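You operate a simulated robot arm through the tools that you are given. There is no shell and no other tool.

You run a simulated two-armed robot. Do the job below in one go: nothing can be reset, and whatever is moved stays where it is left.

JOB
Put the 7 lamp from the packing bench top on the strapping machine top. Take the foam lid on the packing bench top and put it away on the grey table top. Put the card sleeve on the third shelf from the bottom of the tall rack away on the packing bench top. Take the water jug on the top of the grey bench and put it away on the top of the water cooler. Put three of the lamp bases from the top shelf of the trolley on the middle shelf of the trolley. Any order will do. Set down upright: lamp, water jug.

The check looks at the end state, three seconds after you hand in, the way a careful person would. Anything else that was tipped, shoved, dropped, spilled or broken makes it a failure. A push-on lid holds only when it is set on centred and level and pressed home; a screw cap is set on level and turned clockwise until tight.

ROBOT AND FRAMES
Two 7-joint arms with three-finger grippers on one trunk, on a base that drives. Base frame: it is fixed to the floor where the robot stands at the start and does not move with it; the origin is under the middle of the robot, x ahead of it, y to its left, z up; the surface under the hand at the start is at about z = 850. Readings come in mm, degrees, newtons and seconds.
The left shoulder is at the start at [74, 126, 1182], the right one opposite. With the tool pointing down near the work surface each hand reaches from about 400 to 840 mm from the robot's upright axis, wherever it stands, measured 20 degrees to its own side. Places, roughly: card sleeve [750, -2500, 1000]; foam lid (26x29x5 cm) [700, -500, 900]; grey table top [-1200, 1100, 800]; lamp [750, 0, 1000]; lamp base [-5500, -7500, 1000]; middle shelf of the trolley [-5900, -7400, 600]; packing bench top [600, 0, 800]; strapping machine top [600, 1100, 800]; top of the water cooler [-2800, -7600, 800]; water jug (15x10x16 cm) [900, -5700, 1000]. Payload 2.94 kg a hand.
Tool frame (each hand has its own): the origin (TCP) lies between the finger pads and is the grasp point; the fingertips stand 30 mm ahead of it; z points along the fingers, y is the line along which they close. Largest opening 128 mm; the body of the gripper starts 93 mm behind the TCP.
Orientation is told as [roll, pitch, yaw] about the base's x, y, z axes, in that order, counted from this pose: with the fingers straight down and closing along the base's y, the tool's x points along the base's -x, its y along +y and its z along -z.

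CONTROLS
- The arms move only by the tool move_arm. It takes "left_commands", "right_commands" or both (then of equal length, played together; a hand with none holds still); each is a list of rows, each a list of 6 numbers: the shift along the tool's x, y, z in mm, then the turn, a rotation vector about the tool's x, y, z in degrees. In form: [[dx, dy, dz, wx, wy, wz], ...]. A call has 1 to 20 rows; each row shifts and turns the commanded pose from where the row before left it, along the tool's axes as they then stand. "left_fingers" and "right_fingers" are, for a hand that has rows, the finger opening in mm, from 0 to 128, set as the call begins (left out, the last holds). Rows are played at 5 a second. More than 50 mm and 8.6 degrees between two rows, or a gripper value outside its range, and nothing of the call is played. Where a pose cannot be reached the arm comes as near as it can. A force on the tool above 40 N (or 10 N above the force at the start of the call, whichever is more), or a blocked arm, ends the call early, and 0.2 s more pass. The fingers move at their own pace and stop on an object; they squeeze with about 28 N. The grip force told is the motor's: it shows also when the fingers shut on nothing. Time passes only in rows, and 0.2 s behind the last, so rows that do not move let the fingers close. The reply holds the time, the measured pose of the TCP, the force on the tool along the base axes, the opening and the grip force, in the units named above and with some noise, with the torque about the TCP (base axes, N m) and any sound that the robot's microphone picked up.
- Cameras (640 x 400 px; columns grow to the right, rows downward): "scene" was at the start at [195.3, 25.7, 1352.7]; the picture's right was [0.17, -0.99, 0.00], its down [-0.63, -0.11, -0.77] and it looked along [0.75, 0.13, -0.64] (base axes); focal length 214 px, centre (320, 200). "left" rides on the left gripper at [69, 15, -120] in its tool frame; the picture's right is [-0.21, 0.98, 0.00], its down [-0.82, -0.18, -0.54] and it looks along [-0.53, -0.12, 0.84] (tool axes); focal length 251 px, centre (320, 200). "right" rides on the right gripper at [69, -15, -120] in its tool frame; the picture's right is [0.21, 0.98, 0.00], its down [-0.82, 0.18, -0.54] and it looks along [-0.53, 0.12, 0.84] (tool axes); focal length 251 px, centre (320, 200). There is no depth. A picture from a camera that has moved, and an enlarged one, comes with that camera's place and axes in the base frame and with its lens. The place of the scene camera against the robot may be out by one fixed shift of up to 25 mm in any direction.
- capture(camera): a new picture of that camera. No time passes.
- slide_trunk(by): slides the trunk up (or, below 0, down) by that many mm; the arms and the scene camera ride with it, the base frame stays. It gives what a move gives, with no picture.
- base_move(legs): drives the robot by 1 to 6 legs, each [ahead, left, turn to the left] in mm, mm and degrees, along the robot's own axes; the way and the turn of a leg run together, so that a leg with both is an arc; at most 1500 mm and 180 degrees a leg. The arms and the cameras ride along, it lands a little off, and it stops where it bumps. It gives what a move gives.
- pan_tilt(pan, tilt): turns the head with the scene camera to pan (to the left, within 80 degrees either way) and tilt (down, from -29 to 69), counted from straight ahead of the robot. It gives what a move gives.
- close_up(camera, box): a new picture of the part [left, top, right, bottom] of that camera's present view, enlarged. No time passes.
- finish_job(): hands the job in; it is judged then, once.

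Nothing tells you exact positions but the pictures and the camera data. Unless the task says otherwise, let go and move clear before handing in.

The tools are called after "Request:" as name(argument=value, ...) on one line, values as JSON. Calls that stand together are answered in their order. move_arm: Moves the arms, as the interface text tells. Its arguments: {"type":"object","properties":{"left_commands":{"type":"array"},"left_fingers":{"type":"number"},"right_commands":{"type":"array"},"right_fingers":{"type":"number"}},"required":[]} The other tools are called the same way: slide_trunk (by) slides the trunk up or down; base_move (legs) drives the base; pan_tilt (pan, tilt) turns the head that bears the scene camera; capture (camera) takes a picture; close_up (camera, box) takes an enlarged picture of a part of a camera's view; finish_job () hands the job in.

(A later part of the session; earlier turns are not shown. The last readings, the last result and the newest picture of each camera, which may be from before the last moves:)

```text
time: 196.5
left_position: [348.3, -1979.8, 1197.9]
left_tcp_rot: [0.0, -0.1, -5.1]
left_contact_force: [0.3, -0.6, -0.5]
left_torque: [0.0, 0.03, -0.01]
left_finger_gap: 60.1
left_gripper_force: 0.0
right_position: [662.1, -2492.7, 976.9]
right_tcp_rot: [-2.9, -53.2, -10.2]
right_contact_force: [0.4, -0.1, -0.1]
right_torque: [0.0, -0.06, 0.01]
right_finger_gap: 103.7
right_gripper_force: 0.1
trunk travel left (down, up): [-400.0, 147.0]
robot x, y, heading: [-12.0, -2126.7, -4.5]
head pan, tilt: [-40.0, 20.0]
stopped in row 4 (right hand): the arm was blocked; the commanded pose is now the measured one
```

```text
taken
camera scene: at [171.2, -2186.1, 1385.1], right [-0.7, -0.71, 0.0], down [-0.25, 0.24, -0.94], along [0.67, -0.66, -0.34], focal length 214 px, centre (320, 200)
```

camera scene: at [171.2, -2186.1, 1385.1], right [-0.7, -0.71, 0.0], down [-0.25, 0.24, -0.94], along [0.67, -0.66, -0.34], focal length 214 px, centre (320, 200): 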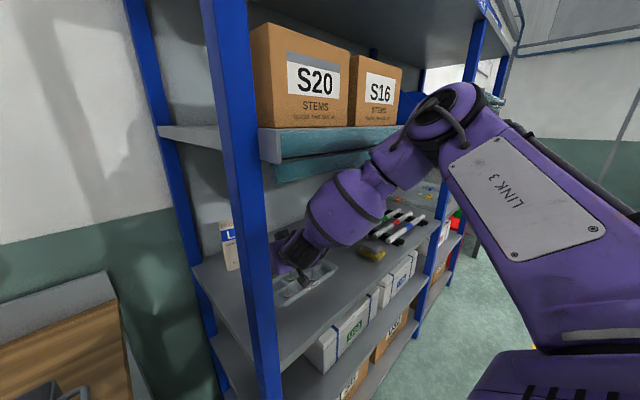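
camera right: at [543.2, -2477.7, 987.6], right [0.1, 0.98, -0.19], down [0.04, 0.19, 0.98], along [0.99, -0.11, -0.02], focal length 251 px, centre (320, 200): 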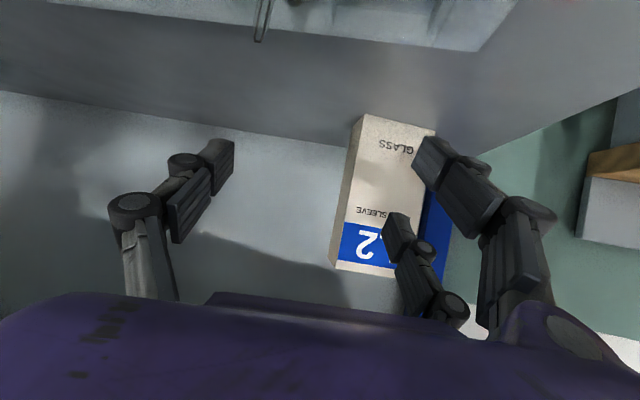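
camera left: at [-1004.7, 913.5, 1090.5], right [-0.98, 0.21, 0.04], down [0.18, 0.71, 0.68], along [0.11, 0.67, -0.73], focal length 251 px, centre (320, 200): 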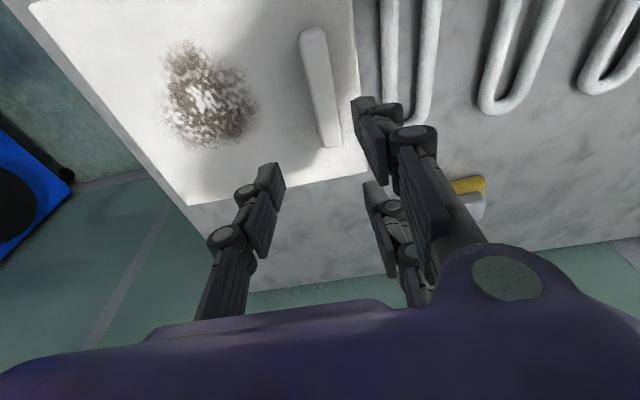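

I'll simply back the base straight out now; the fingers and camera clear the stems on that path.

Request:
base_move(legs=[[-120, 0, 0]])

Request:
capture(camera="scene")

Request:
base_move(legs=[[-250, 0, 4.5]])

Request:
pan_tilt(pan=-20, tilt=25)

Request:
capture(camera="scene")

```text
time: 197.8
left_position: [227.0, -1970.7, 1197.7]
left_tcp_rot: [0.0, 0.0, -5.0]
left_contact_force: [-0.4, -0.8, 0.8]
left_torque: [0.02, -0.01, 0.02]
left_finger_gap: 59.9
left_gripper_force: 0.0
right_position: [546.3, -2483.4, 983.5]
right_tcp_rot: [-2.6, -54.2, -10.6]
right_contact_force: [1.2, -0.2, -0.6]
right_torque: [0.05, -0.01, 0.0]
right_finger_gap: 103.9
right_gripper_force: 0.1
trunk travel left (down, up): [-400.0, 147.0]
robot x, y, heading: [-128.3, -2118.6, -4.3]
head pan, tilt: [-40.0, 20.0]
```

```text
taken
camera scene: at [50.0, -2177.0, 1384.0], right [-0.7, -0.71, 0.0], down [-0.24, 0.24, -0.94], along [0.67, -0.66, -0.34], focal length 214 px, centre (320, 200)
```

scene: 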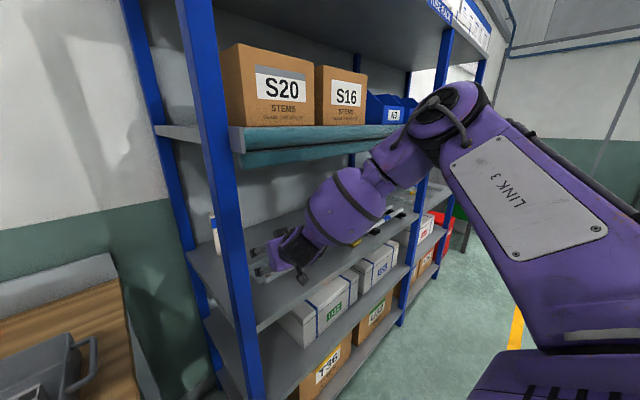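

```text
time: 199.5
left_position: [-28.6, -1933.6, 1197.1]
left_tcp_rot: [0.0, -0.1, -0.2]
left_contact_force: [0.3, 0.4, 0.0]
left_torque: [-0.01, -0.03, 0.0]
left_finger_gap: 59.8
left_gripper_force: 0.1
right_position: [331.3, -2417.8, 983.9]
right_tcp_rot: [-2.4, -54.2, -6.0]
right_contact_force: [-0.1, -0.9, -0.3]
right_torque: [0.01, 0.0, -0.04]
right_finger_gap: 103.9
right_gripper_force: 0.1
trunk travel left (down, up): [-400.0, 147.0]
robot x, y, heading: [-371.0, -2105.3, 0.6]
head pan, tilt: [-40.0, 20.0]
```

```text
time: 200.4
left_position: [-29.5, -1933.4, 1198.3]
left_tcp_rot: [0.0, 0.1, -0.2]
left_contact_force: [-0.1, -0.5, -0.5]
left_torque: [-0.01, 0.04, -0.02]
left_finger_gap: 59.9
left_gripper_force: 0.0
right_position: [330.8, -2418.5, 983.4]
right_tcp_rot: [-2.5, -54.2, -5.9]
right_contact_force: [-0.1, 0.1, -0.6]
right_torque: [0.01, -0.02, 0.01]
right_finger_gap: 104.1
right_gripper_force: 0.0
trunk travel left (down, up): [-400.0, 147.0]
robot x, y, heading: [-369.0, -2107.5, 0.4]
head pan, tilt: [-20.0, 25.0]
```

```text
taken
camera scene: at [-172.7, -2125.2, 1376.0], right [-0.34, -0.94, 0.0], down [-0.4, 0.14, -0.91], along [0.85, -0.31, -0.42], focal length 214 px, centre (320, 200)
```

scene: 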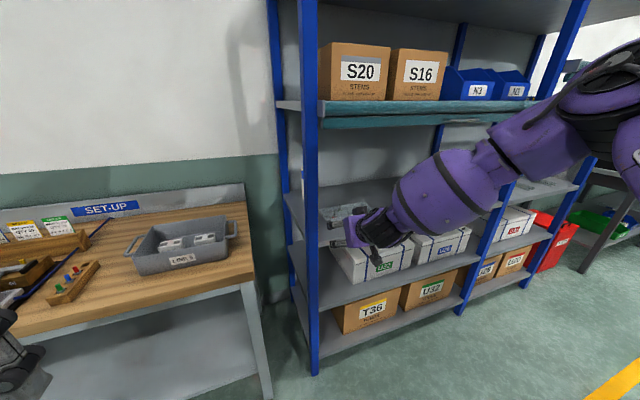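

Out safely. I'll lower the trunk 250 mm so the elbow stays below the shelf above, and raise the hand again relative to the body.

Request:
slide_trunk(by=-250)

Request:
move_arm(right_commands=[[-24, 0, -17.5, 0, 0, 0], [-24, 0, -17.5, 0, 0, 0], [-24, 0, -17.5, 0, 0, 0], [-24, 0, -17.5, 0, 0, 0], [-24, 0, -17.5, 0, 0, 0], [-24, 0, -17.5, 0, 0, 0], [-24, 0, -17.5, 0, 0, 0], [-24, 0, -17.5, 0, 0, 0], [-24, 0, -17.5, 0, 0, 0], [0, 0, 0, 0, 0, 0]])

Request:
capture(camera="scene")

Request:
capture(camera="right")

```text
time: 202.4
left_position: [-25.4, -1932.8, 976.1]
left_tcp_rot: [0.4, 0.5, 0.3]
left_contact_force: [5.9, 0.3, -6.6]
left_torque: [0.2, 0.56, 0.2]
left_finger_gap: 60.2
left_gripper_force: 0.1
right_position: [331.9, -2417.6, 758.9]
right_tcp_rot: [-2.6, -53.6, -5.8]
right_contact_force: [0.6, 0.0, -0.5]
right_torque: [0.02, 0.0, 0.03]
right_finger_gap: 103.8
right_gripper_force: 0.0
trunk travel left (down, up): [-182.0, 365.0]
robot x, y, heading: [-371.8, -2104.3, 0.2]
head pan, tilt: [-20.0, 25.0]
stopped: the force on the tool passed its limit at 54 N (the readings are from after the stop); the commanded pose is now the measured one
```

```text
time: 204.6
left_position: [-25.1, -1931.7, 976.1]
left_tcp_rot: [0.3, 0.5, 0.3]
left_contact_force: [8.7, 3.3, -6.8]
left_torque: [-0.21, 1.12, 0.25]
left_finger_gap: 60.0
left_gripper_force: 0.0
right_position: [333.1, -2413.4, 1028.0]
right_tcp_rot: [-2.6, -53.8, -5.8]
right_contact_force: [0.3, -0.1, 0.1]
right_torque: [-0.01, -0.03, 0.0]
right_finger_gap: 103.9
right_gripper_force: 0.1
trunk travel left (down, up): [-182.0, 365.0]
robot x, y, heading: [-366.7, -2105.0, 0.2]
head pan, tilt: [-20.0, 25.0]
```

```text
taken
camera scene: at [-109.9, -2123.8, 1152.2], right [-0.33, -0.95, 0.0], down [-0.39, 0.14, -0.91], along [0.86, -0.3, -0.42], focal length 214 px, centre (320, 200)
```

scene: 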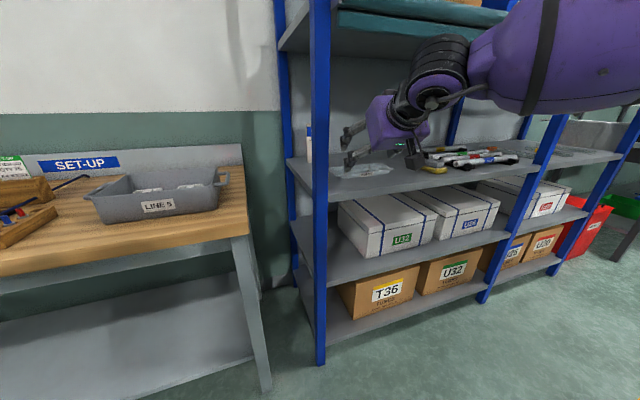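

```text
taken
camera right: at [194.4, -2407.8, 1044.2], right [0.01, 0.98, -0.2], down [0.08, 0.2, 0.98], along [1.0, -0.02, -0.07], focal length 251 px, centre (320, 200)
```

right: 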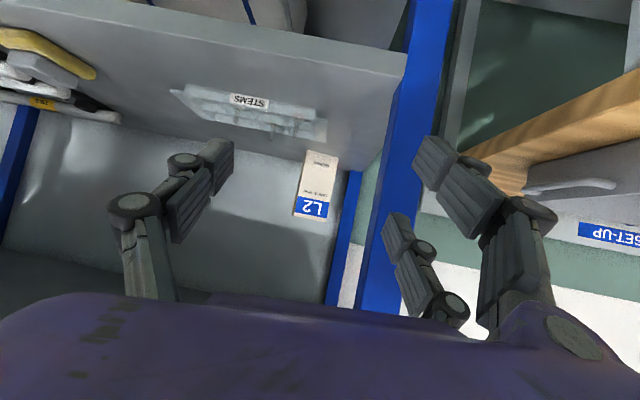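

The left hand touched the robot's own body as the trunk came down (stopped at −218 mm). I'll move the left hand forward and up to free it.

Request:
move_arm(left_commands=[[-10, 5, -20, 0, 0, 0], [-20, 10, -20, 0, 0, 0], [-20, 10, -20, 0, 0, 0], [-20, 10, -20, 0, 0, 0], [0, 0, 0, 0, 0, 0]])

Request:
pan_tilt(pan=-25, tilt=0)

Request:
capture(camera="scene")

Request:
close_up(camera="right", box=[150, 60, 390, 240])

```text
time: 205.8
left_position: [44.9, -1898.4, 1057.1]
left_tcp_rot: [0.3, 0.4, 0.3]
left_contact_force: [0.6, -0.2, -0.1]
left_torque: [-0.02, 0.01, 0.0]
left_finger_gap: 60.0
left_gripper_force: 0.1
right_position: [331.8, -2414.3, 1028.5]
right_tcp_rot: [-2.6, -53.8, -5.8]
right_contact_force: [0.1, -0.4, -0.5]
right_torque: [0.0, -0.02, -0.01]
right_finger_gap: 103.7
right_gripper_force: 0.1
trunk travel left (down, up): [-182.0, 365.0]
robot x, y, heading: [-373.3, -2107.0, 0.1]
head pan, tilt: [-20.0, 25.0]
```

```text
time: 206.7
left_position: [43.6, -1900.0, 1056.7]
left_tcp_rot: [0.3, 0.4, 0.3]
left_contact_force: [0.5, 1.0, 0.4]
left_torque: [0.01, -0.01, -0.02]
left_finger_gap: 59.9
left_gripper_force: 0.0
right_position: [332.6, -2412.2, 1028.7]
right_tcp_rot: [-2.6, -53.8, -5.8]
right_contact_force: [0.7, -0.4, -1.1]
right_torque: [0.0, -0.01, 0.0]
right_finger_gap: 103.9
right_gripper_force: 0.1
trunk travel left (down, up): [-182.0, 365.0]
robot x, y, heading: [-373.5, -2105.3, 0.1]
head pan, tilt: [-25.0, 0.0]
```

```text
taken
camera scene: at [-115.6, -2131.4, 1191.9], right [-0.42, -0.91, 0.0], down [0.0, 0.0, -1.0], along [0.91, -0.42, 0.0], focal length 214 px, centre (320, 200)
```

scene: 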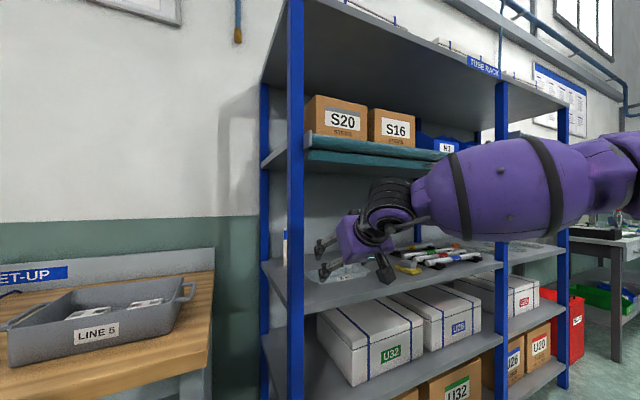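

```text
2.22 times, centred on (270, 150) of right
camera zoom: at [194.3, -2407.7, 1044.0], right [0.01, 0.98, -0.2], down [0.08, 0.2, 0.98], along [1.0, -0.02, -0.07], focal length 559 px, centre (431, 311)
```

zoom: 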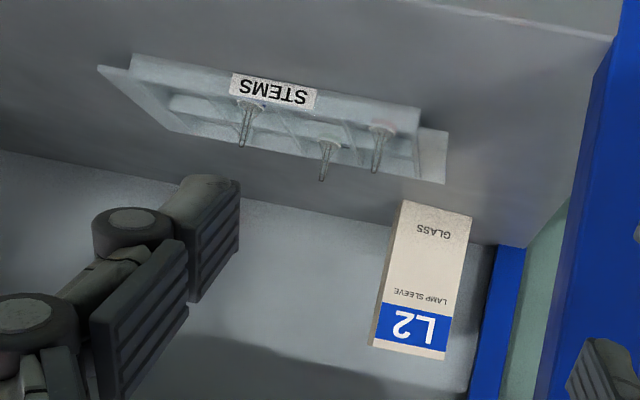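

The forearm is now nearly level at z≈1190, just below the roll holder (z≈1294). I'll lower the trunk another 70 mm for more margin and restore the hand height and level.

Request:
slide_trunk(by=-70)

Request:
move_arm(right_commands=[[-13, 0, -10, 0, 0, 0], [-13, 0, -10, 0, 0, 0], [-13, 0, -10, 0, 0, 0], [0, 0, 0, 0, 0, 0]])

Request:
capture(camera="scene")

```text
time: 207.8
left_position: [48.8, -1898.5, 980.2]
left_tcp_rot: [0.1, 1.2, 0.4]
left_contact_force: [0.4, -0.2, 0.6]
left_torque: [-0.01, -0.02, 0.0]
left_finger_gap: 60.2
left_gripper_force: 0.0
right_position: [332.6, -2411.5, 958.4]
right_tcp_rot: [-2.6, -53.9, -5.8]
right_contact_force: [-0.7, -0.4, 0.9]
right_torque: [0.03, 0.03, -0.03]
right_finger_gap: 103.9
right_gripper_force: 0.0
trunk travel left (down, up): [-112.0, 435.0]
robot x, y, heading: [-373.4, -2105.7, 0.1]
head pan, tilt: [-25.0, 0.0]
```

```text
time: 208.8
left_position: [50.7, -1898.5, 979.9]
left_tcp_rot: [0.2, 1.1, 0.3]
left_contact_force: [-0.4, -0.5, 0.3]
left_torque: [0.0, 0.0, -0.02]
left_finger_gap: 60.0
left_gripper_force: 0.0
right_position: [332.9, -2409.8, 1006.1]
right_tcp_rot: [-2.6, -53.8, -5.9]
right_contact_force: [-0.3, -0.3, 0.5]
right_torque: [-0.02, -0.01, -0.03]
right_finger_gap: 104.1
right_gripper_force: 0.1
trunk travel left (down, up): [-112.0, 435.0]
robot x, y, heading: [-371.4, -2104.5, 0.3]
head pan, tilt: [-25.0, 0.0]
```

```text
taken
camera scene: at [-87.2, -2131.3, 1109.7], right [-0.42, -0.91, 0.0], down [0.0, 0.0, -1.0], along [0.91, -0.42, 0.0], focal length 214 px, centre (320, 200)
```

scene: 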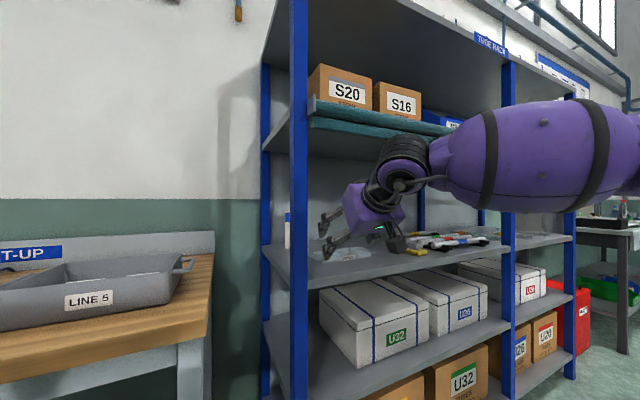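

Better: forearm top is now ~57 mm below the roll holder. I'll level the roll and drive in again, entering at y≈−2453.

Request:
move_arm(right_commands=[[0, 0, 0, -2.6, 0, 0], [-4, 0, -3, 0, 0, 0], [0, 0, 0, 0, 0, 0]])

Request:
base_move(legs=[[0, -43, -0.3], [300, 0, 0]])

Request:
capture(camera="scene")

Request:
capture(camera="right")

```text
time: 209.6
left_position: [51.0, -1899.1, 980.4]
left_tcp_rot: [0.2, 1.2, 0.3]
left_contact_force: [-0.6, 0.3, -0.4]
left_torque: [0.03, -0.01, 0.01]
left_finger_gap: 60.0
left_gripper_force: 0.1
right_position: [332.9, -2409.8, 1011.3]
right_tcp_rot: [0.0, -53.8, -5.8]
right_contact_force: [0.4, 0.1, 0.4]
right_torque: [-0.01, -0.01, 0.02]
right_finger_gap: 103.8
right_gripper_force: 0.0
trunk travel left (down, up): [-112.0, 435.0]
robot x, y, heading: [-371.0, -2105.4, 0.4]
head pan, tilt: [-25.0, 0.0]
```

```text
time: 212.2
left_position: [348.3, -1947.1, 979.1]
left_tcp_rot: [0.2, 1.1, -0.3]
left_contact_force: [1.1, -0.1, 0.4]
left_torque: [0.03, 0.05, -0.03]
left_finger_gap: 60.0
left_gripper_force: 0.0
right_position: [624.4, -2462.3, 1011.6]
right_tcp_rot: [-0.1, -53.7, -6.3]
right_contact_force: [0.5, 0.9, -0.5]
right_torque: [-0.02, 0.01, -0.02]
right_finger_gap: 104.0
right_gripper_force: 0.1
trunk travel left (down, up): [-112.0, 435.0]
robot x, y, heading: [-77.4, -2151.1, -0.3]
head pan, tilt: [-25.0, 0.0]
```

```text
taken
camera scene: at [207.5, -2178.8, 1109.6], right [-0.43, -0.9, 0.0], down [0.0, 0.0, -1.0], along [0.9, -0.43, 0.0], focal length 214 px, centre (320, 200)
```

scene: 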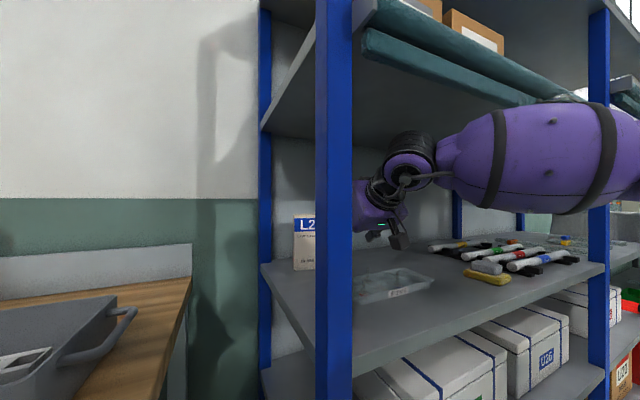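

```text
taken
camera right: at [486.3, -2460.4, 1027.0], right [-0.02, 0.98, -0.17], down [0.07, 0.17, 0.98], along [1.0, 0.01, -0.07], focal length 251 px, centre (320, 200)
```

right: 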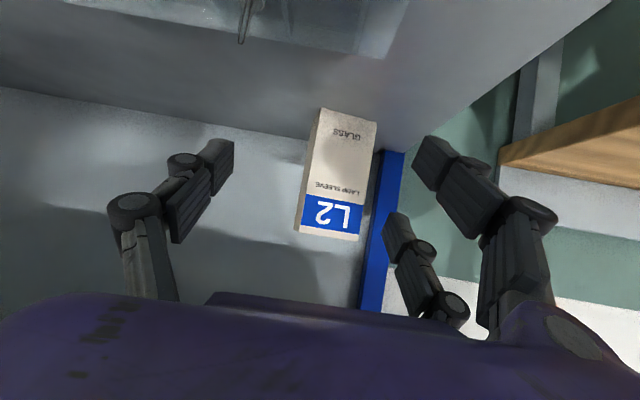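

The view is fine; before going further I'll raise the left hand so it clears the tray on the neighbouring bench, then drive in the rest.

Request:
move_arm(left_commands=[[10, 0, -40, 0, 0, 0], [10, 0, -40, 0, 0, 0], [10, 0, -40, 0, 0, 0], [10, 0, -40, 0, 0, 0], [0, 0, 0, 0, 0, 0]])

Request:
base_move(legs=[[110, 0, 0]])

Request:
capture(camera="scene")

Request:
capture(camera="right")

```text
time: 213.3
left_position: [310.6, -2009.8, 1020.3]
left_tcp_rot: [0.1, 1.1, 0.4]
left_contact_force: [4.6, -0.5, -2.1]
left_torque: [0.2, 0.33, 0.13]
left_finger_gap: 59.8
left_gripper_force: 0.1
left hand out of reach, approached as far as the arm can: row 1, 2, 3, 4
right_position: [623.0, -2462.0, 1011.9]
right_tcp_rot: [0.0, -53.8, -6.3]
right_contact_force: [0.7, 0.6, 1.1]
right_torque: [0.01, 0.03, -0.01]
right_finger_gap: 104.0
right_gripper_force: 0.1
trunk travel left (down, up): [-112.0, 435.0]
robot x, y, heading: [-77.8, -2155.6, -0.6]
head pan, tilt: [-25.0, 0.0]
stopped in row 5 (left hand): the force on the tool passed its limit at 44 N (the readings are from after the stop); the commanded pose is now the measured one
```

```text
time: 214.5
left_position: [421.5, -2010.6, 1020.5]
left_tcp_rot: [0.2, 1.2, 0.3]
left_contact_force: [8.5, 1.7, -1.3]
left_torque: [-0.16, 0.82, 0.14]
left_finger_gap: 60.1
left_gripper_force: 0.0
right_position: [735.0, -2461.5, 1011.4]
right_tcp_rot: [-0.1, -53.9, -6.2]
right_contact_force: [0.6, -0.2, -0.4]
right_torque: [0.0, -0.01, -0.02]
right_finger_gap: 103.9
right_gripper_force: 0.0
trunk travel left (down, up): [-112.0, 435.0]
robot x, y, heading: [37.6, -2150.0, -0.2]
head pan, tilt: [-25.0, 0.0]
```

```text
taken
camera scene: at [318.7, -2177.7, 1110.3], right [-0.41, -0.91, 0.0], down [0.01, 0.0, -1.0], along [0.91, -0.41, 0.01], focal length 214 px, centre (320, 200)
```

scene: 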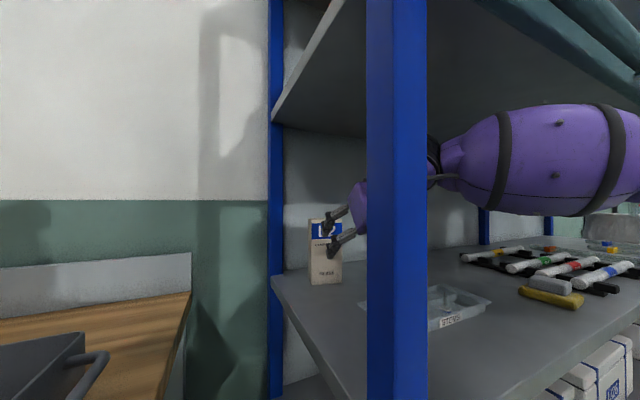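

```text
taken
camera right: at [597.4, -2460.2, 1026.9], right [-0.02, 0.98, -0.17], down [0.07, 0.17, 0.98], along [1.0, 0.01, -0.07], focal length 251 px, centre (320, 200)
```

right: 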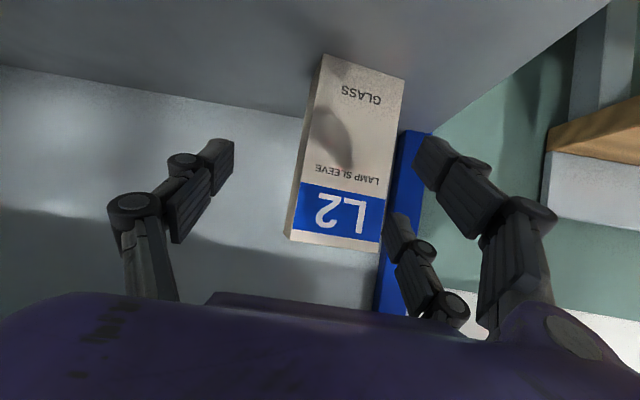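

The left arm is cramped with the trunk this low and is touching the body. I'll ease the left hand outward to relieve that contact.

Request:
move_arm(left_commands=[[-5, 15, 0, 0, 0, 0], [-5, 15, 0, 0, 0, 0], [-5, 15, 0, 0, 0, 0], [-5, 15, 0, 0, 0, 0], [0, 0, 0, 0, 0, 0]])

Request:
capture(camera="left")

```text
time: 215.7
left_position: [439.7, -1966.5, 993.3]
left_tcp_rot: [-0.1, 1.1, 0.3]
left_contact_force: [0.0, -0.1, 0.4]
left_torque: [0.01, 0.01, 0.02]
left_finger_gap: 60.0
left_gripper_force: 0.0
left hand out of reach, approached as far as the arm can: row 1, 2, 3, 4
right_position: [735.2, -2461.2, 1011.8]
right_tcp_rot: [0.0, -53.8, -6.3]
right_contact_force: [-0.7, -0.6, -0.2]
right_torque: [0.01, 0.01, 0.0]
right_finger_gap: 103.8
right_gripper_force: 0.0
trunk travel left (down, up): [-112.0, 435.0]
robot x, y, heading: [34.1, -2150.8, 0.1]
head pan, tilt: [-25.0, 0.0]
```

```text
taken
camera left: at [373.6, -1952.4, 1113.8], right [0.21, 0.98, 0.0], down [0.83, -0.18, 0.52], along [0.51, -0.11, -0.85], focal length 251 px, centre (320, 200)
```

left: 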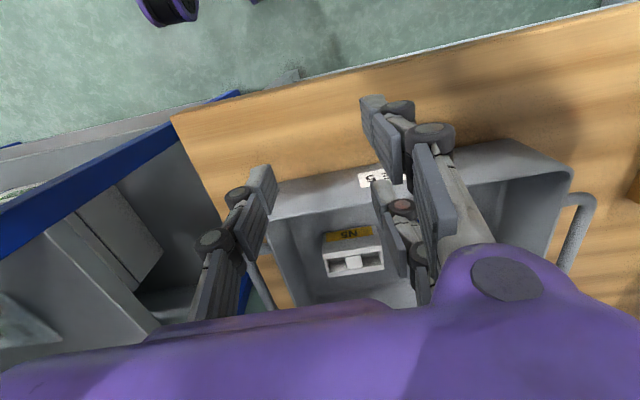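

Now shift the right hand sideways into line with the sleeve while advancing slowly.

Request:
move_arm(right_commands=[[-4.7, 12, 6.5, 1.05, 0, 0.77], [-4.7, 12, 6.5, 0, 0, 0], [-4.7, 12, 6.5, 0, 0, 0], [0, 0, 0, 0, 0, 0]], right_fingers=106)

Request:
capture(camera="right")

Request:
capture(camera="scene")

```text
time: 216.7
left_position: [439.4, -1967.6, 992.1]
left_tcp_rot: [0.0, 1.2, 0.3]
left_contact_force: [0.3, 0.3, -0.1]
left_torque: [0.04, 0.03, 0.02]
left_finger_gap: 59.9
left_gripper_force: 0.0
right_position: [761.1, -2428.0, 1012.0]
right_tcp_rot: [-0.1, -53.8, -7.7]
right_contact_force: [0.1, 0.4, 0.5]
right_torque: [0.02, 0.03, 0.0]
right_finger_gap: 106.1
right_gripper_force: 0.1
trunk travel left (down, up): [-112.0, 435.0]
robot x, y, heading: [30.3, -2151.3, -0.2]
head pan, tilt: [-25.0, 0.0]
```

```text
taken
camera right: at [622.9, -2423.4, 1027.9], right [0.0, 0.98, -0.17], down [0.07, 0.17, 0.98], along [1.0, -0.02, -0.07], focal length 251 px, centre (320, 200)
```

right: 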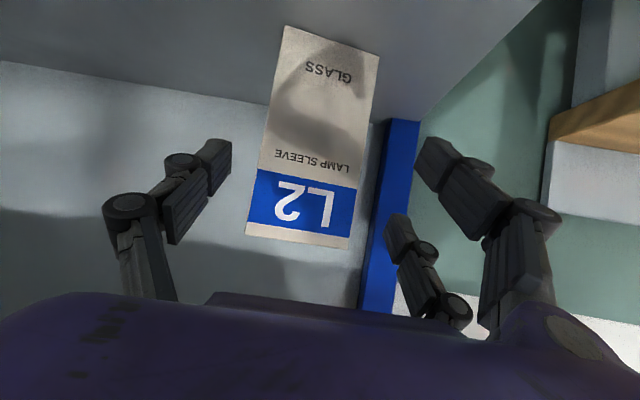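

```text
taken
camera scene: at [317.5, -2179.1, 1109.8], right [-0.43, -0.9, 0.0], down [0.0, 0.0, -1.0], along [0.9, -0.43, 0.0], focal length 214 px, centre (320, 200)
```

scene: 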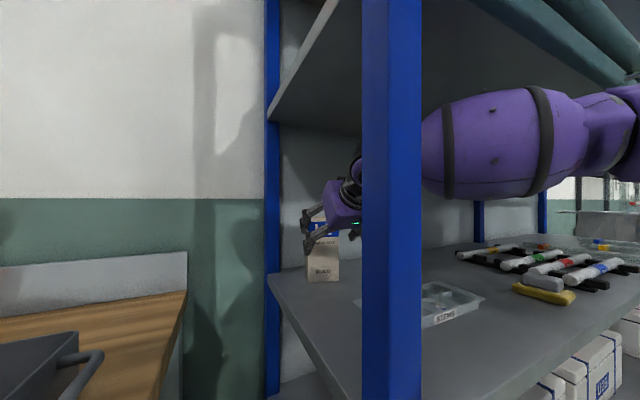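

Request:
move_arm(right_commands=[[-7.7, 0.5, 10.5, 0, 0, 0], [-7.7, 0.5, 10.5, 0, 0, 0], [-7.7, 0.5, 10.5, 0, 0, 0], [-7.7, 0.5, 10.5, 0, 0, 0], [0, 0, 0, 0, 0, 0]])

Request:
capture(camera="right")

Request:
capture(camera="scene")

```text
time: 217.9
left_position: [438.2, -1967.6, 993.5]
left_tcp_rot: [0.1, 1.2, 0.3]
left_contact_force: [1.0, -0.1, 0.3]
left_torque: [0.02, -0.01, 0.01]
left_finger_gap: 60.1
left_gripper_force: 0.1
right_position: [815.3, -2434.0, 1011.7]
right_tcp_rot: [0.1, -53.9, -7.6]
right_contact_force: [0.5, 0.1, -0.2]
right_torque: [0.0, 0.0, 0.04]
right_finger_gap: 105.7
right_gripper_force: 0.1
trunk travel left (down, up): [-112.0, 435.0]
robot x, y, heading: [34.5, -2151.2, -0.3]
head pan, tilt: [-25.0, 0.0]
```

```text
taken
camera right: at [677.5, -2429.3, 1027.4], right [0.0, 0.98, -0.17], down [0.07, 0.17, 0.98], along [1.0, -0.02, -0.07], focal length 251 px, centre (320, 200)
```

right: 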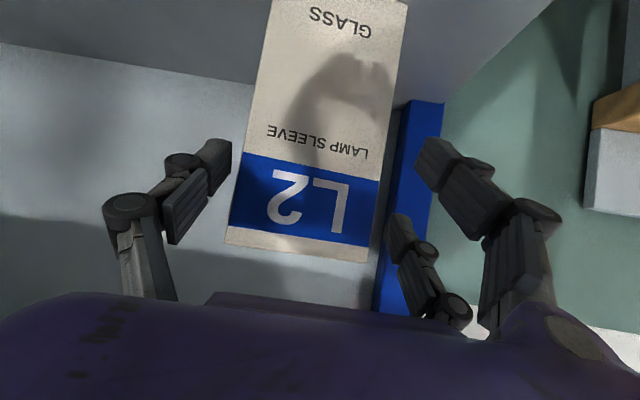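

```text
taken
camera scene: at [317.5, -2178.9, 1109.8], right [-0.43, -0.9, 0.0], down [0.0, 0.0, -1.0], along [0.9, -0.43, 0.0], focal length 214 px, centre (320, 200)
```

scene: 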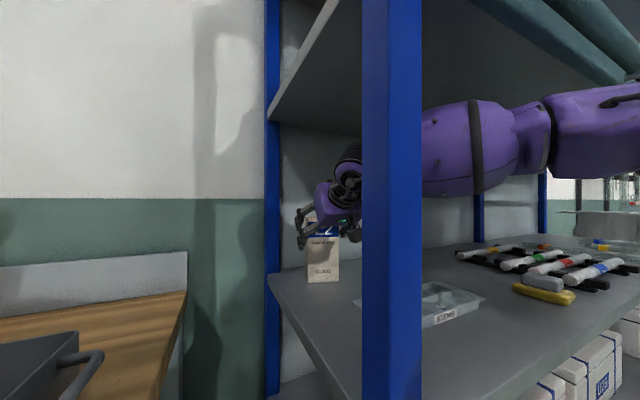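

The sleeve sits about 5 mm toward the thumb side; I'll correct that and slide in the last ~35 mm.

Request:
move_arm(right_commands=[[0, -4.5, 0, 0, 0, 0], [-7, 0, 9.6, 0, 0, 0], [-7, 0, 9.6, 0, 0, 0], [-7, 0, 9.6, 0, 0, 0], [0, 0, 0, 0, 0, 0]])

Request:
capture(camera="right")

Request:
close_up(camera="scene", box=[260, 170, 380, 300])

```text
time: 219.1
left_position: [440.1, -1968.3, 993.3]
left_tcp_rot: [-0.1, 1.1, 0.3]
left_contact_force: [0.0, 0.3, 0.1]
left_torque: [0.0, -0.03, 0.01]
left_finger_gap: 59.9
left_gripper_force: 0.0
right_position: [850.8, -2442.6, 1013.4]
right_tcp_rot: [0.0, -53.8, -7.6]
right_contact_force: [-0.4, 1.0, -0.6]
right_torque: [0.02, -0.01, 0.03]
right_finger_gap: 106.0
right_gripper_force: 0.0
trunk travel left (down, up): [-112.0, 435.0]
robot x, y, heading: [33.2, -2152.1, -0.4]
head pan, tilt: [-25.0, 0.0]
```

```text
taken
camera right: at [712.7, -2437.9, 1027.1], right [0.0, 0.98, -0.17], down [0.07, 0.17, 0.98], along [1.0, -0.02, -0.07], focal length 251 px, centre (320, 200)
```

right: 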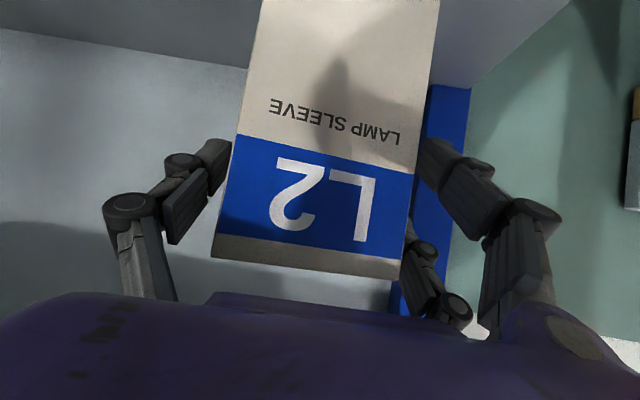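

```text
3.08 times, centred on (320, 235) of scene
camera zoom: at [317.4, -2178.9, 1109.8], right [-0.43, -0.9, 0.0], down [0.0, 0.0, -1.0], along [0.9, -0.43, 0.0], focal length 660 px, centre (320, 92)
```

zoom: 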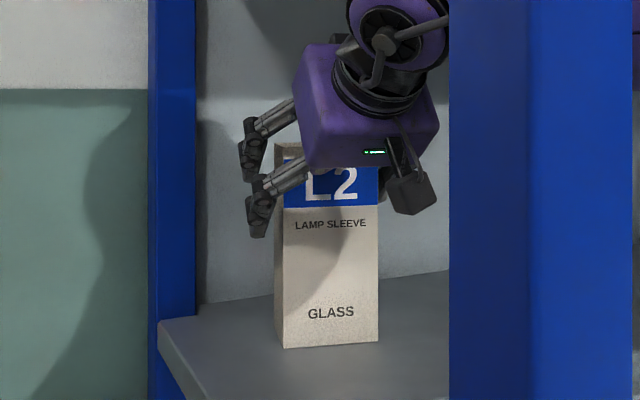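

The sleeve is between the fingers; I'll go 16 mm lower for a better hold, then close.

Request:
move_arm(right_commands=[[6.5, 0, 4.7, 0, 0, 0], [6.5, 0, 4.7, 0, 0, 0], [0, 0, 0, 0, 0, 0]])

Request:
move_arm(right_commands=[[0, 0, 0, 0, 0, 0], [0, 0, 0, 0, 0, 0], [0, 0, 0, 0, 0, 0], [0, 0, 0, 0, 0, 0]], right_fingers=60)

Request:
capture(camera="right")

Request:
close_up(camera="scene", box=[260, 170, 380, 300])

```text
time: 219.9
left_position: [439.2, -1967.5, 992.9]
left_tcp_rot: [0.0, 1.1, 0.3]
left_contact_force: [0.0, -0.1, -0.1]
left_torque: [0.0, -0.03, -0.02]
left_finger_gap: 60.2
left_gripper_force: 0.0
right_position: [850.3, -2442.1, 996.3]
right_tcp_rot: [0.0, -53.8, -7.6]
right_contact_force: [0.6, 0.3, 0.2]
right_torque: [-0.03, -0.02, 0.01]
right_finger_gap: 105.6
right_gripper_force: 0.1
trunk travel left (down, up): [-112.0, 435.0]
robot x, y, heading: [34.4, -2150.2, -0.2]
head pan, tilt: [-25.0, 0.0]
```

```text
time: 220.9
left_position: [439.5, -1967.9, 993.5]
left_tcp_rot: [0.0, 1.1, 0.3]
left_contact_force: [-0.6, 0.4, 0.5]
left_torque: [0.01, 0.03, 0.03]
left_finger_gap: 60.1
left_gripper_force: 0.0
right_position: [850.8, -2443.0, 996.1]
right_tcp_rot: [0.0, -53.9, -7.6]
right_contact_force: [0.1, -0.3, 1.8]
right_torque: [0.09, -0.02, -0.05]
right_finger_gap: 83.3
right_gripper_force: 28.0
trunk travel left (down, up): [-112.0, 435.0]
robot x, y, heading: [33.8, -2149.6, -0.3]
head pan, tilt: [-25.0, 0.0]
```

```text
taken
camera right: at [712.5, -2438.3, 1011.5], right [0.0, 0.98, -0.17], down [0.07, 0.17, 0.98], along [1.0, -0.02, -0.07], focal length 251 px, centre (320, 200)
```

right: 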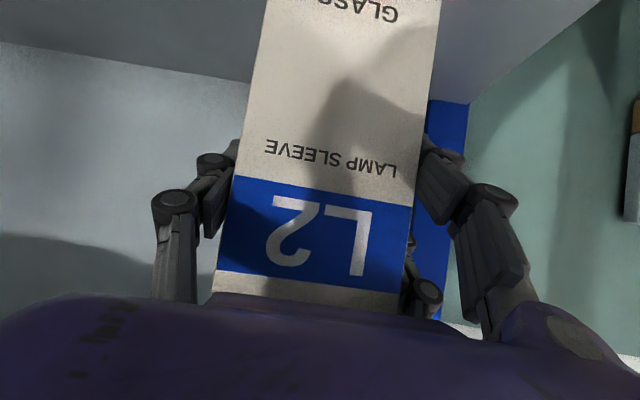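

```text
3.08 times, centred on (320, 235) of scene
camera zoom: at [317.5, -2178.8, 1109.8], right [-0.43, -0.9, 0.0], down [0.0, 0.0, -1.0], along [0.9, -0.43, 0.0], focal length 660 px, centre (320, 92)
```

zoom: 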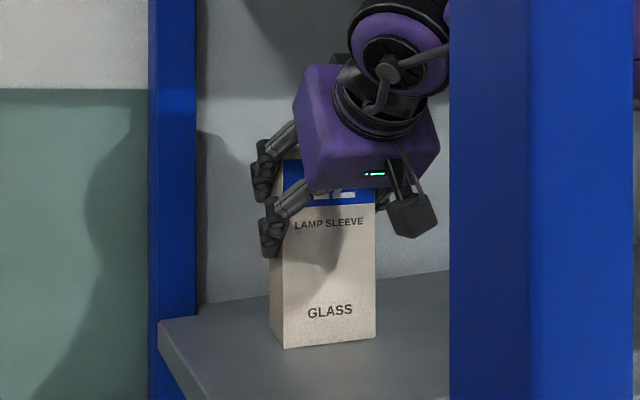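

Gripped (83 mm, 28 N). Lifting 70 mm in steps.

Request:
move_arm(right_commands=[[-8.1, 0, -5.9, 0, 0, 0], [-8.1, 0, -5.9, 0, 0, 0], [-8.1, 0, -5.9, 0, 0, 0], [-8.1, 0, -5.9, 0, 0, 0], [-8.1, 0, -5.9, 0, 0, 0], [-8.1, 0, -5.9, 0, 0, 0], [0, 0, 0, 0, 0, 0]])

Request:
capture(camera="scene")

Request:
pan_tilt(pan=-50, tilt=-5)

Request:
capture(camera="scene")

```text
time: 222.5
left_position: [439.3, -1967.1, 992.6]
left_tcp_rot: [0.0, 1.1, 0.3]
left_contact_force: [-0.3, 0.6, 0.1]
left_torque: [-0.01, 0.0, -0.01]
left_finger_gap: 60.1
left_gripper_force: 0.2
right_position: [849.8, -2442.1, 1054.8]
right_tcp_rot: [-0.1, -53.8, -7.5]
right_contact_force: [-0.2, -0.1, -1.2]
right_torque: [0.01, -0.01, 0.01]
right_finger_gap: 83.3
right_gripper_force: 27.9
trunk travel left (down, up): [-112.0, 435.0]
robot x, y, heading: [36.4, -2150.1, 0.0]
head pan, tilt: [-25.0, 0.0]
```

```text
taken
camera scene: at [317.7, -2178.9, 1109.7], right [-0.43, -0.9, 0.0], down [0.0, 0.0, -1.0], along [0.9, -0.43, 0.0], focal length 214 px, centre (320, 200)
```

scene: 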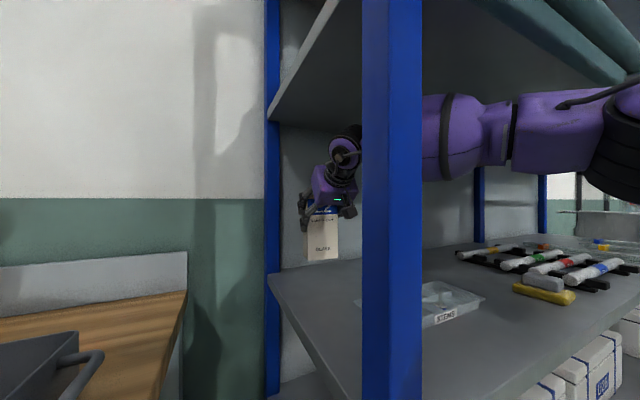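

```text
time: 223.4
left_position: [439.2, -1966.9, 992.5]
left_tcp_rot: [-0.1, 1.1, 0.3]
left_contact_force: [-0.4, -0.9, -0.3]
left_torque: [0.01, 0.03, 0.01]
left_finger_gap: 59.9
left_gripper_force: 0.1
right_position: [850.8, -2441.1, 1055.3]
right_tcp_rot: [0.1, -53.8, -7.6]
right_contact_force: [-0.6, -0.5, 0.2]
right_torque: [-0.02, 0.01, -0.01]
right_finger_gap: 83.2
right_gripper_force: 28.2
trunk travel left (down, up): [-112.0, 435.0]
robot x, y, heading: [34.0, -2151.0, -0.2]
head pan, tilt: [-50.0, -5.0]
```

```text
taken
camera scene: at [292.3, -2207.7, 1117.5], right [-0.77, -0.64, 0.0], down [0.06, -0.07, -1.0], along [0.64, -0.76, 0.09], focal length 214 px, centre (320, 200)
```

scene: 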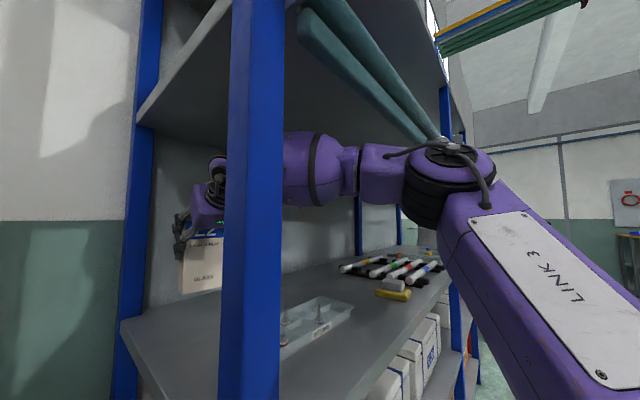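

Request:
move_arm(right_commands=[[-8.1, 0, -5.9, 0, 0, 0], [0, 0, 0, 0, 0, 0]])

Request:
base_move(legs=[[-250, 0, 0]])

Request:
capture(camera="scene")

```text
time: 224.0
left_position: [439.6, -1967.5, 993.7]
left_tcp_rot: [-0.1, 1.1, 0.4]
left_contact_force: [-0.2, 0.5, 0.3]
left_torque: [0.0, 0.01, 0.01]
left_finger_gap: 60.0
left_gripper_force: 0.0
right_position: [850.7, -2443.3, 1066.1]
right_tcp_rot: [0.1, -53.7, -7.6]
right_contact_force: [0.9, -0.4, -0.7]
right_torque: [-0.02, -0.03, 0.01]
right_finger_gap: 83.5
right_gripper_force: 28.3
trunk travel left (down, up): [-112.0, 435.0]
robot x, y, heading: [34.0, -2151.9, 0.0]
head pan, tilt: [-50.0, -5.0]
```

```text
time: 225.8
left_position: [188.6, -1965.9, 992.5]
left_tcp_rot: [0.0, 1.0, 0.5]
left_contact_force: [-0.9, -0.8, 1.2]
left_torque: [-0.03, -0.02, 0.0]
left_finger_gap: 59.8
left_gripper_force: 0.1
right_position: [601.8, -2438.4, 1066.5]
right_tcp_rot: [0.0, -53.8, -7.3]
right_contact_force: [-0.9, -0.1, -0.2]
right_torque: [0.01, 0.02, -0.06]
right_finger_gap: 83.0
right_gripper_force: 27.7
trunk travel left (down, up): [-112.0, 435.0]
robot x, y, heading: [-218.4, -2150.9, -0.0]
head pan, tilt: [-50.0, -5.0]
```

```text
taken
camera scene: at [42.0, -2206.3, 1117.6], right [-0.77, -0.64, 0.0], down [0.06, -0.07, -1.0], along [0.64, -0.76, 0.09], focal length 214 px, centre (320, 200)
```

scene: 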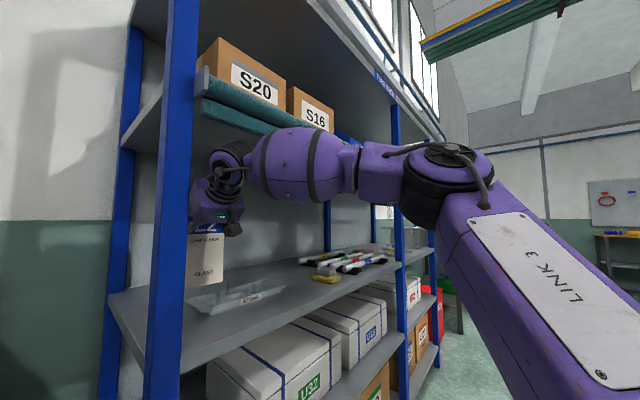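

The sleeve is out. I'll back away, restore the trunk height and drive along the corridor back to the packing bench.

Request:
base_move(legs=[[-450, 0, 0]])

Request:
slide_trunk(by=288)

Request:
base_move(legs=[[0, 1200, 0], [0, 1200, 0]])

Request:
pan_tilt(pan=-10, tilt=35)

Request:
capture(camera="scene")

```text
time: 228.6
left_position: [-277.4, -1964.3, 993.8]
left_tcp_rot: [0.0, 1.1, 1.3]
left_contact_force: [-0.6, 0.0, 0.0]
left_torque: [-0.01, 0.0, 0.03]
left_finger_gap: 60.0
left_gripper_force: 0.1
right_position: [140.9, -2432.0, 1065.9]
right_tcp_rot: [-0.1, -53.7, -6.6]
right_contact_force: [-0.7, 1.1, -0.1]
right_torque: [0.02, 0.01, 0.01]
right_finger_gap: 82.9
right_gripper_force: 28.2
trunk travel left (down, up): [-112.0, 435.0]
robot x, y, heading: [-681.0, -2155.4, 0.8]
head pan, tilt: [-50.0, -5.0]
```

```text
time: 231.5
left_position: [-278.3, -1963.7, 1280.2]
left_tcp_rot: [-0.1, 1.2, 1.3]
left_contact_force: [0.0, 0.4, 0.7]
left_torque: [0.0, 0.01, 0.03]
left_finger_gap: 60.2
left_gripper_force: 0.0
right_position: [119.0, -2433.8, 1398.1]
right_tcp_rot: [0.9, -57.4, -7.4]
right_contact_force: [-0.3, 0.3, -0.8]
right_torque: [-0.01, 0.0, 0.0]
right_finger_gap: 83.2
right_gripper_force: 28.2
trunk travel left (down, up): [-400.0, 147.0]
robot x, y, heading: [-681.3, -2155.5, 0.8]
head pan, tilt: [-50.0, -5.0]
```

```text
time: 252.4
left_position: [-334.1, 409.0, 1281.6]
left_tcp_rot: [0.0, 1.1, 1.5]
left_contact_force: [-0.4, 0.0, -0.7]
left_torque: [0.01, -0.03, 0.0]
left_finger_gap: 60.0
left_gripper_force: 0.0
right_position: [64.4, -59.1, 1399.3]
right_tcp_rot: [0.9, -57.4, -7.3]
right_contact_force: [-0.3, -0.1, -0.1]
right_torque: [-0.01, 0.0, -0.01]
right_finger_gap: 83.4
right_gripper_force: 28.0
trunk travel left (down, up): [-400.0, 147.0]
robot x, y, heading: [-735.8, 219.8, 1.0]
head pan, tilt: [-50.0, -5.0]
```

```text
time: 253.5
left_position: [-333.6, 409.8, 1280.9]
left_tcp_rot: [0.0, 1.1, 1.4]
left_contact_force: [0.9, -0.1, 0.3]
left_torque: [-0.02, -0.01, -0.01]
left_finger_gap: 59.8
left_gripper_force: 0.1
right_position: [65.0, -59.2, 1398.4]
right_tcp_rot: [1.0, -57.4, -7.2]
right_contact_force: [-0.2, 0.2, -0.7]
right_torque: [-0.01, 0.01, -0.06]
right_finger_gap: 83.2
right_gripper_force: 28.2
trunk travel left (down, up): [-400.0, 147.0]
robot x, y, heading: [-735.0, 217.7, 0.8]
head pan, tilt: [-10.0, 35.0]
```

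```text
taken
camera scene: at [-536.7, 216.5, 1360.6], right [-0.16, -0.99, 0.0], down [-0.57, 0.09, -0.82], along [0.81, -0.13, -0.57], focal length 214 px, centre (320, 200)
```

scene: 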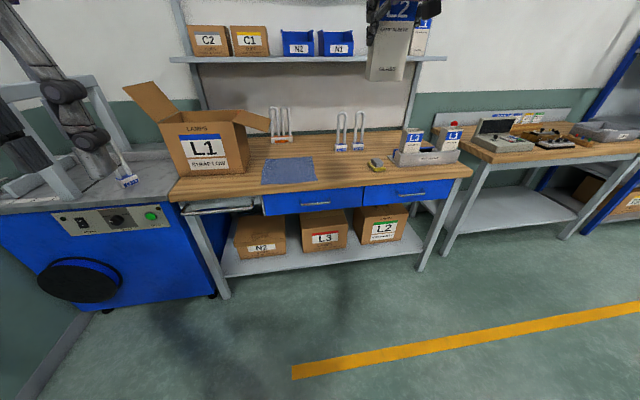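

The packing bench has free room between the cloth and the sponge, around (465, −60). Driving forward so the sleeve is above it.

Request:
base_move(legs=[[400, 0, -0.8]])

Request:
move_arm(right_commands=[[25.3, 0, 16.2, 0, 0, 0], [33.7, 0, 21.6, 0, 0, 0], [33.7, 0, 21.6, 0, 0, 0], [33.7, 0, 21.6, 0, 0, 0], [33.7, 0, 21.6, 0, 0, 0], [33.7, 0, 21.6, 0, 0, 0], [25.3, 0, 16.2, 0, 0, 0], [25.3, 0, 16.2, 0, 0, 0], [0, 0, 0, 0, 0, 0]])

Request:
capture(camera="scene")

Request:
capture(camera="right")

```text
time: 256.0
left_position: [73.5, 407.8, 1280.4]
left_tcp_rot: [0.1, 1.1, 0.8]
left_contact_force: [0.0, 0.1, 0.3]
left_torque: [-0.02, -0.01, 0.01]
left_finger_gap: 60.3
left_gripper_force: 0.0
right_position: [465.6, -65.5, 1399.2]
right_tcp_rot: [0.9, -57.5, -8.0]
right_contact_force: [0.7, -0.3, -0.2]
right_torque: [-0.01, 0.01, -0.02]
right_finger_gap: 83.0
right_gripper_force: 27.8
trunk travel left (down, up): [-400.0, 147.0]
robot x, y, heading: [-330.9, 221.4, 0.2]
head pan, tilt: [-10.0, 35.0]
```

```text
time: 258.0
left_position: [73.3, 408.1, 1280.9]
left_tcp_rot: [0.0, 1.1, 0.7]
left_contact_force: [-0.5, -0.1, -0.1]
left_torque: [0.0, -0.02, 0.0]
left_finger_gap: 59.7
left_gripper_force: 0.1
right_position: [469.2, -64.8, 1110.5]
right_tcp_rot: [1.0, -57.5, -8.0]
right_contact_force: [-0.3, 0.3, -0.2]
right_torque: [0.0, 0.03, -0.01]
right_finger_gap: 83.2
right_gripper_force: 28.2
trunk travel left (down, up): [-400.0, 147.0]
robot x, y, heading: [-332.8, 222.0, 0.3]
head pan, tilt: [-10.0, 35.0]
```

```text
taken
camera scene: at [-132.6, 218.3, 1360.6], right [-0.17, -0.99, 0.0], down [-0.56, 0.1, -0.82], along [0.81, -0.14, -0.57], focal length 214 px, centre (320, 200)
```

scene: 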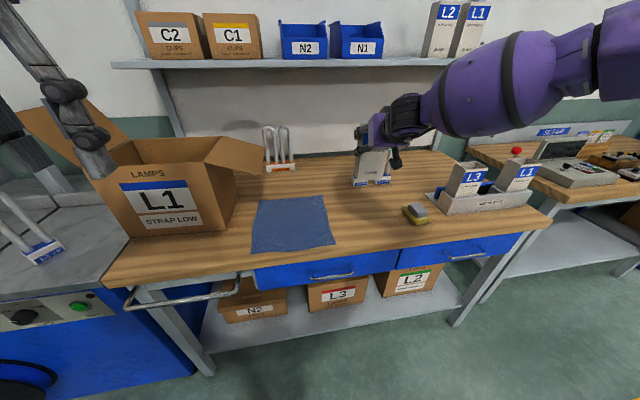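

```text
taken
camera right: at [329.8, -60.8, 1116.9], right [0.01, 0.99, -0.17], down [0.01, 0.17, 0.99], along [1.0, -0.01, -0.01], focal length 251 px, centre (320, 200)
```

right: 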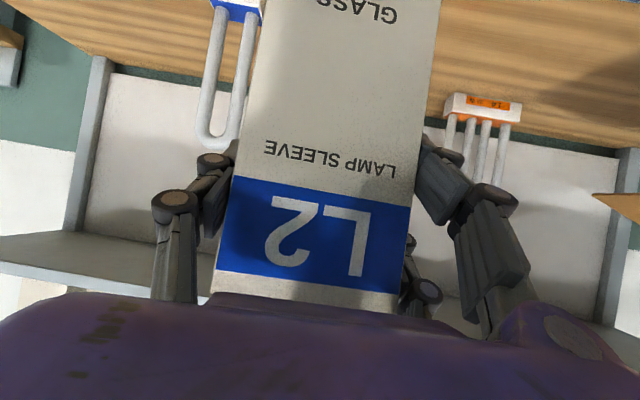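

I'll bring the hand back to the grasp tilt so the sleeve is vertical, and lower to just above the bench.

Request:
move_arm(right_commands=[[0, 0, 0, 1.0, 3.7, 0], [22.6, 0, 16.5, 0, 0, 0], [22.6, 0, 16.5, 0, 0, 0], [22.6, 0, 16.5, 0, 0, 0], [22.6, 0, 16.5, 0, 0, 0], [0, 0, 0, 0, 0, 0]])

Request:
close_up(camera="scene", box=[300, 110, 460, 250])

Request:
capture(camera="right")

```text
time: 259.4
left_position: [73.8, 407.5, 1281.0]
left_tcp_rot: [0.1, 1.0, 0.8]
left_contact_force: [0.3, 0.5, 1.0]
left_torque: [0.01, -0.02, 0.01]
left_finger_gap: 60.1
left_gripper_force: 0.1
right_position: [466.7, -63.5, 996.6]
right_tcp_rot: [-0.1, -53.8, -8.0]
right_contact_force: [0.0, 0.1, 0.7]
right_torque: [0.0, 0.01, 0.03]
right_finger_gap: 83.1
right_gripper_force: 27.8
trunk travel left (down, up): [-400.0, 147.0]
robot x, y, heading: [-331.2, 220.1, 0.7]
head pan, tilt: [-10.0, 35.0]
```

```text
2.86 times, centred on (380, 180) of scene
camera zoom: at [-132.6, 218.4, 1360.6], right [-0.17, -0.99, 0.0], down [-0.56, 0.1, -0.82], along [0.81, -0.14, -0.57], focal length 613 px, centre (149, 257)
```

zoom: 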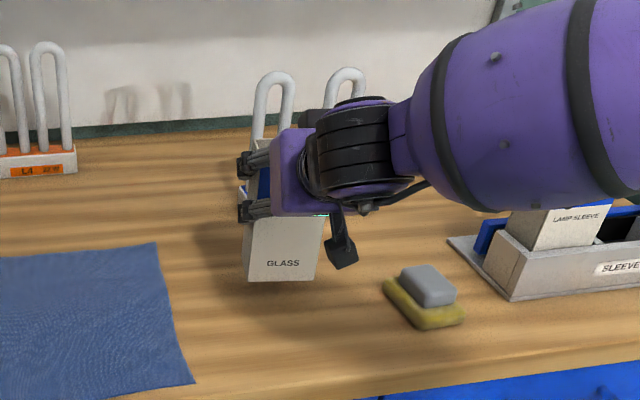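

```text
taken
camera right: at [328.7, -58.2, 1012.0], right [0.01, 0.98, -0.17], down [0.07, 0.17, 0.98], along [1.0, -0.02, -0.07], focal length 251 px, centre (320, 200)
```

right: 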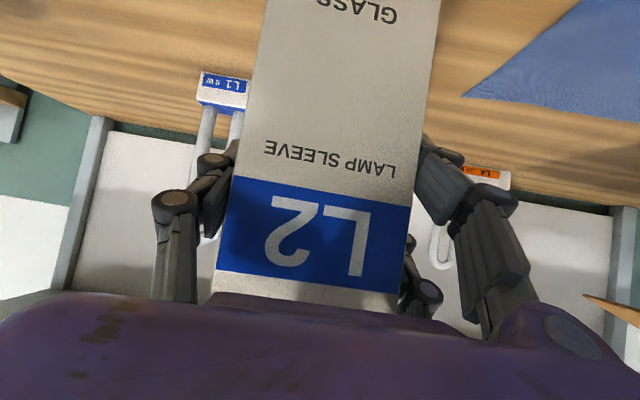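

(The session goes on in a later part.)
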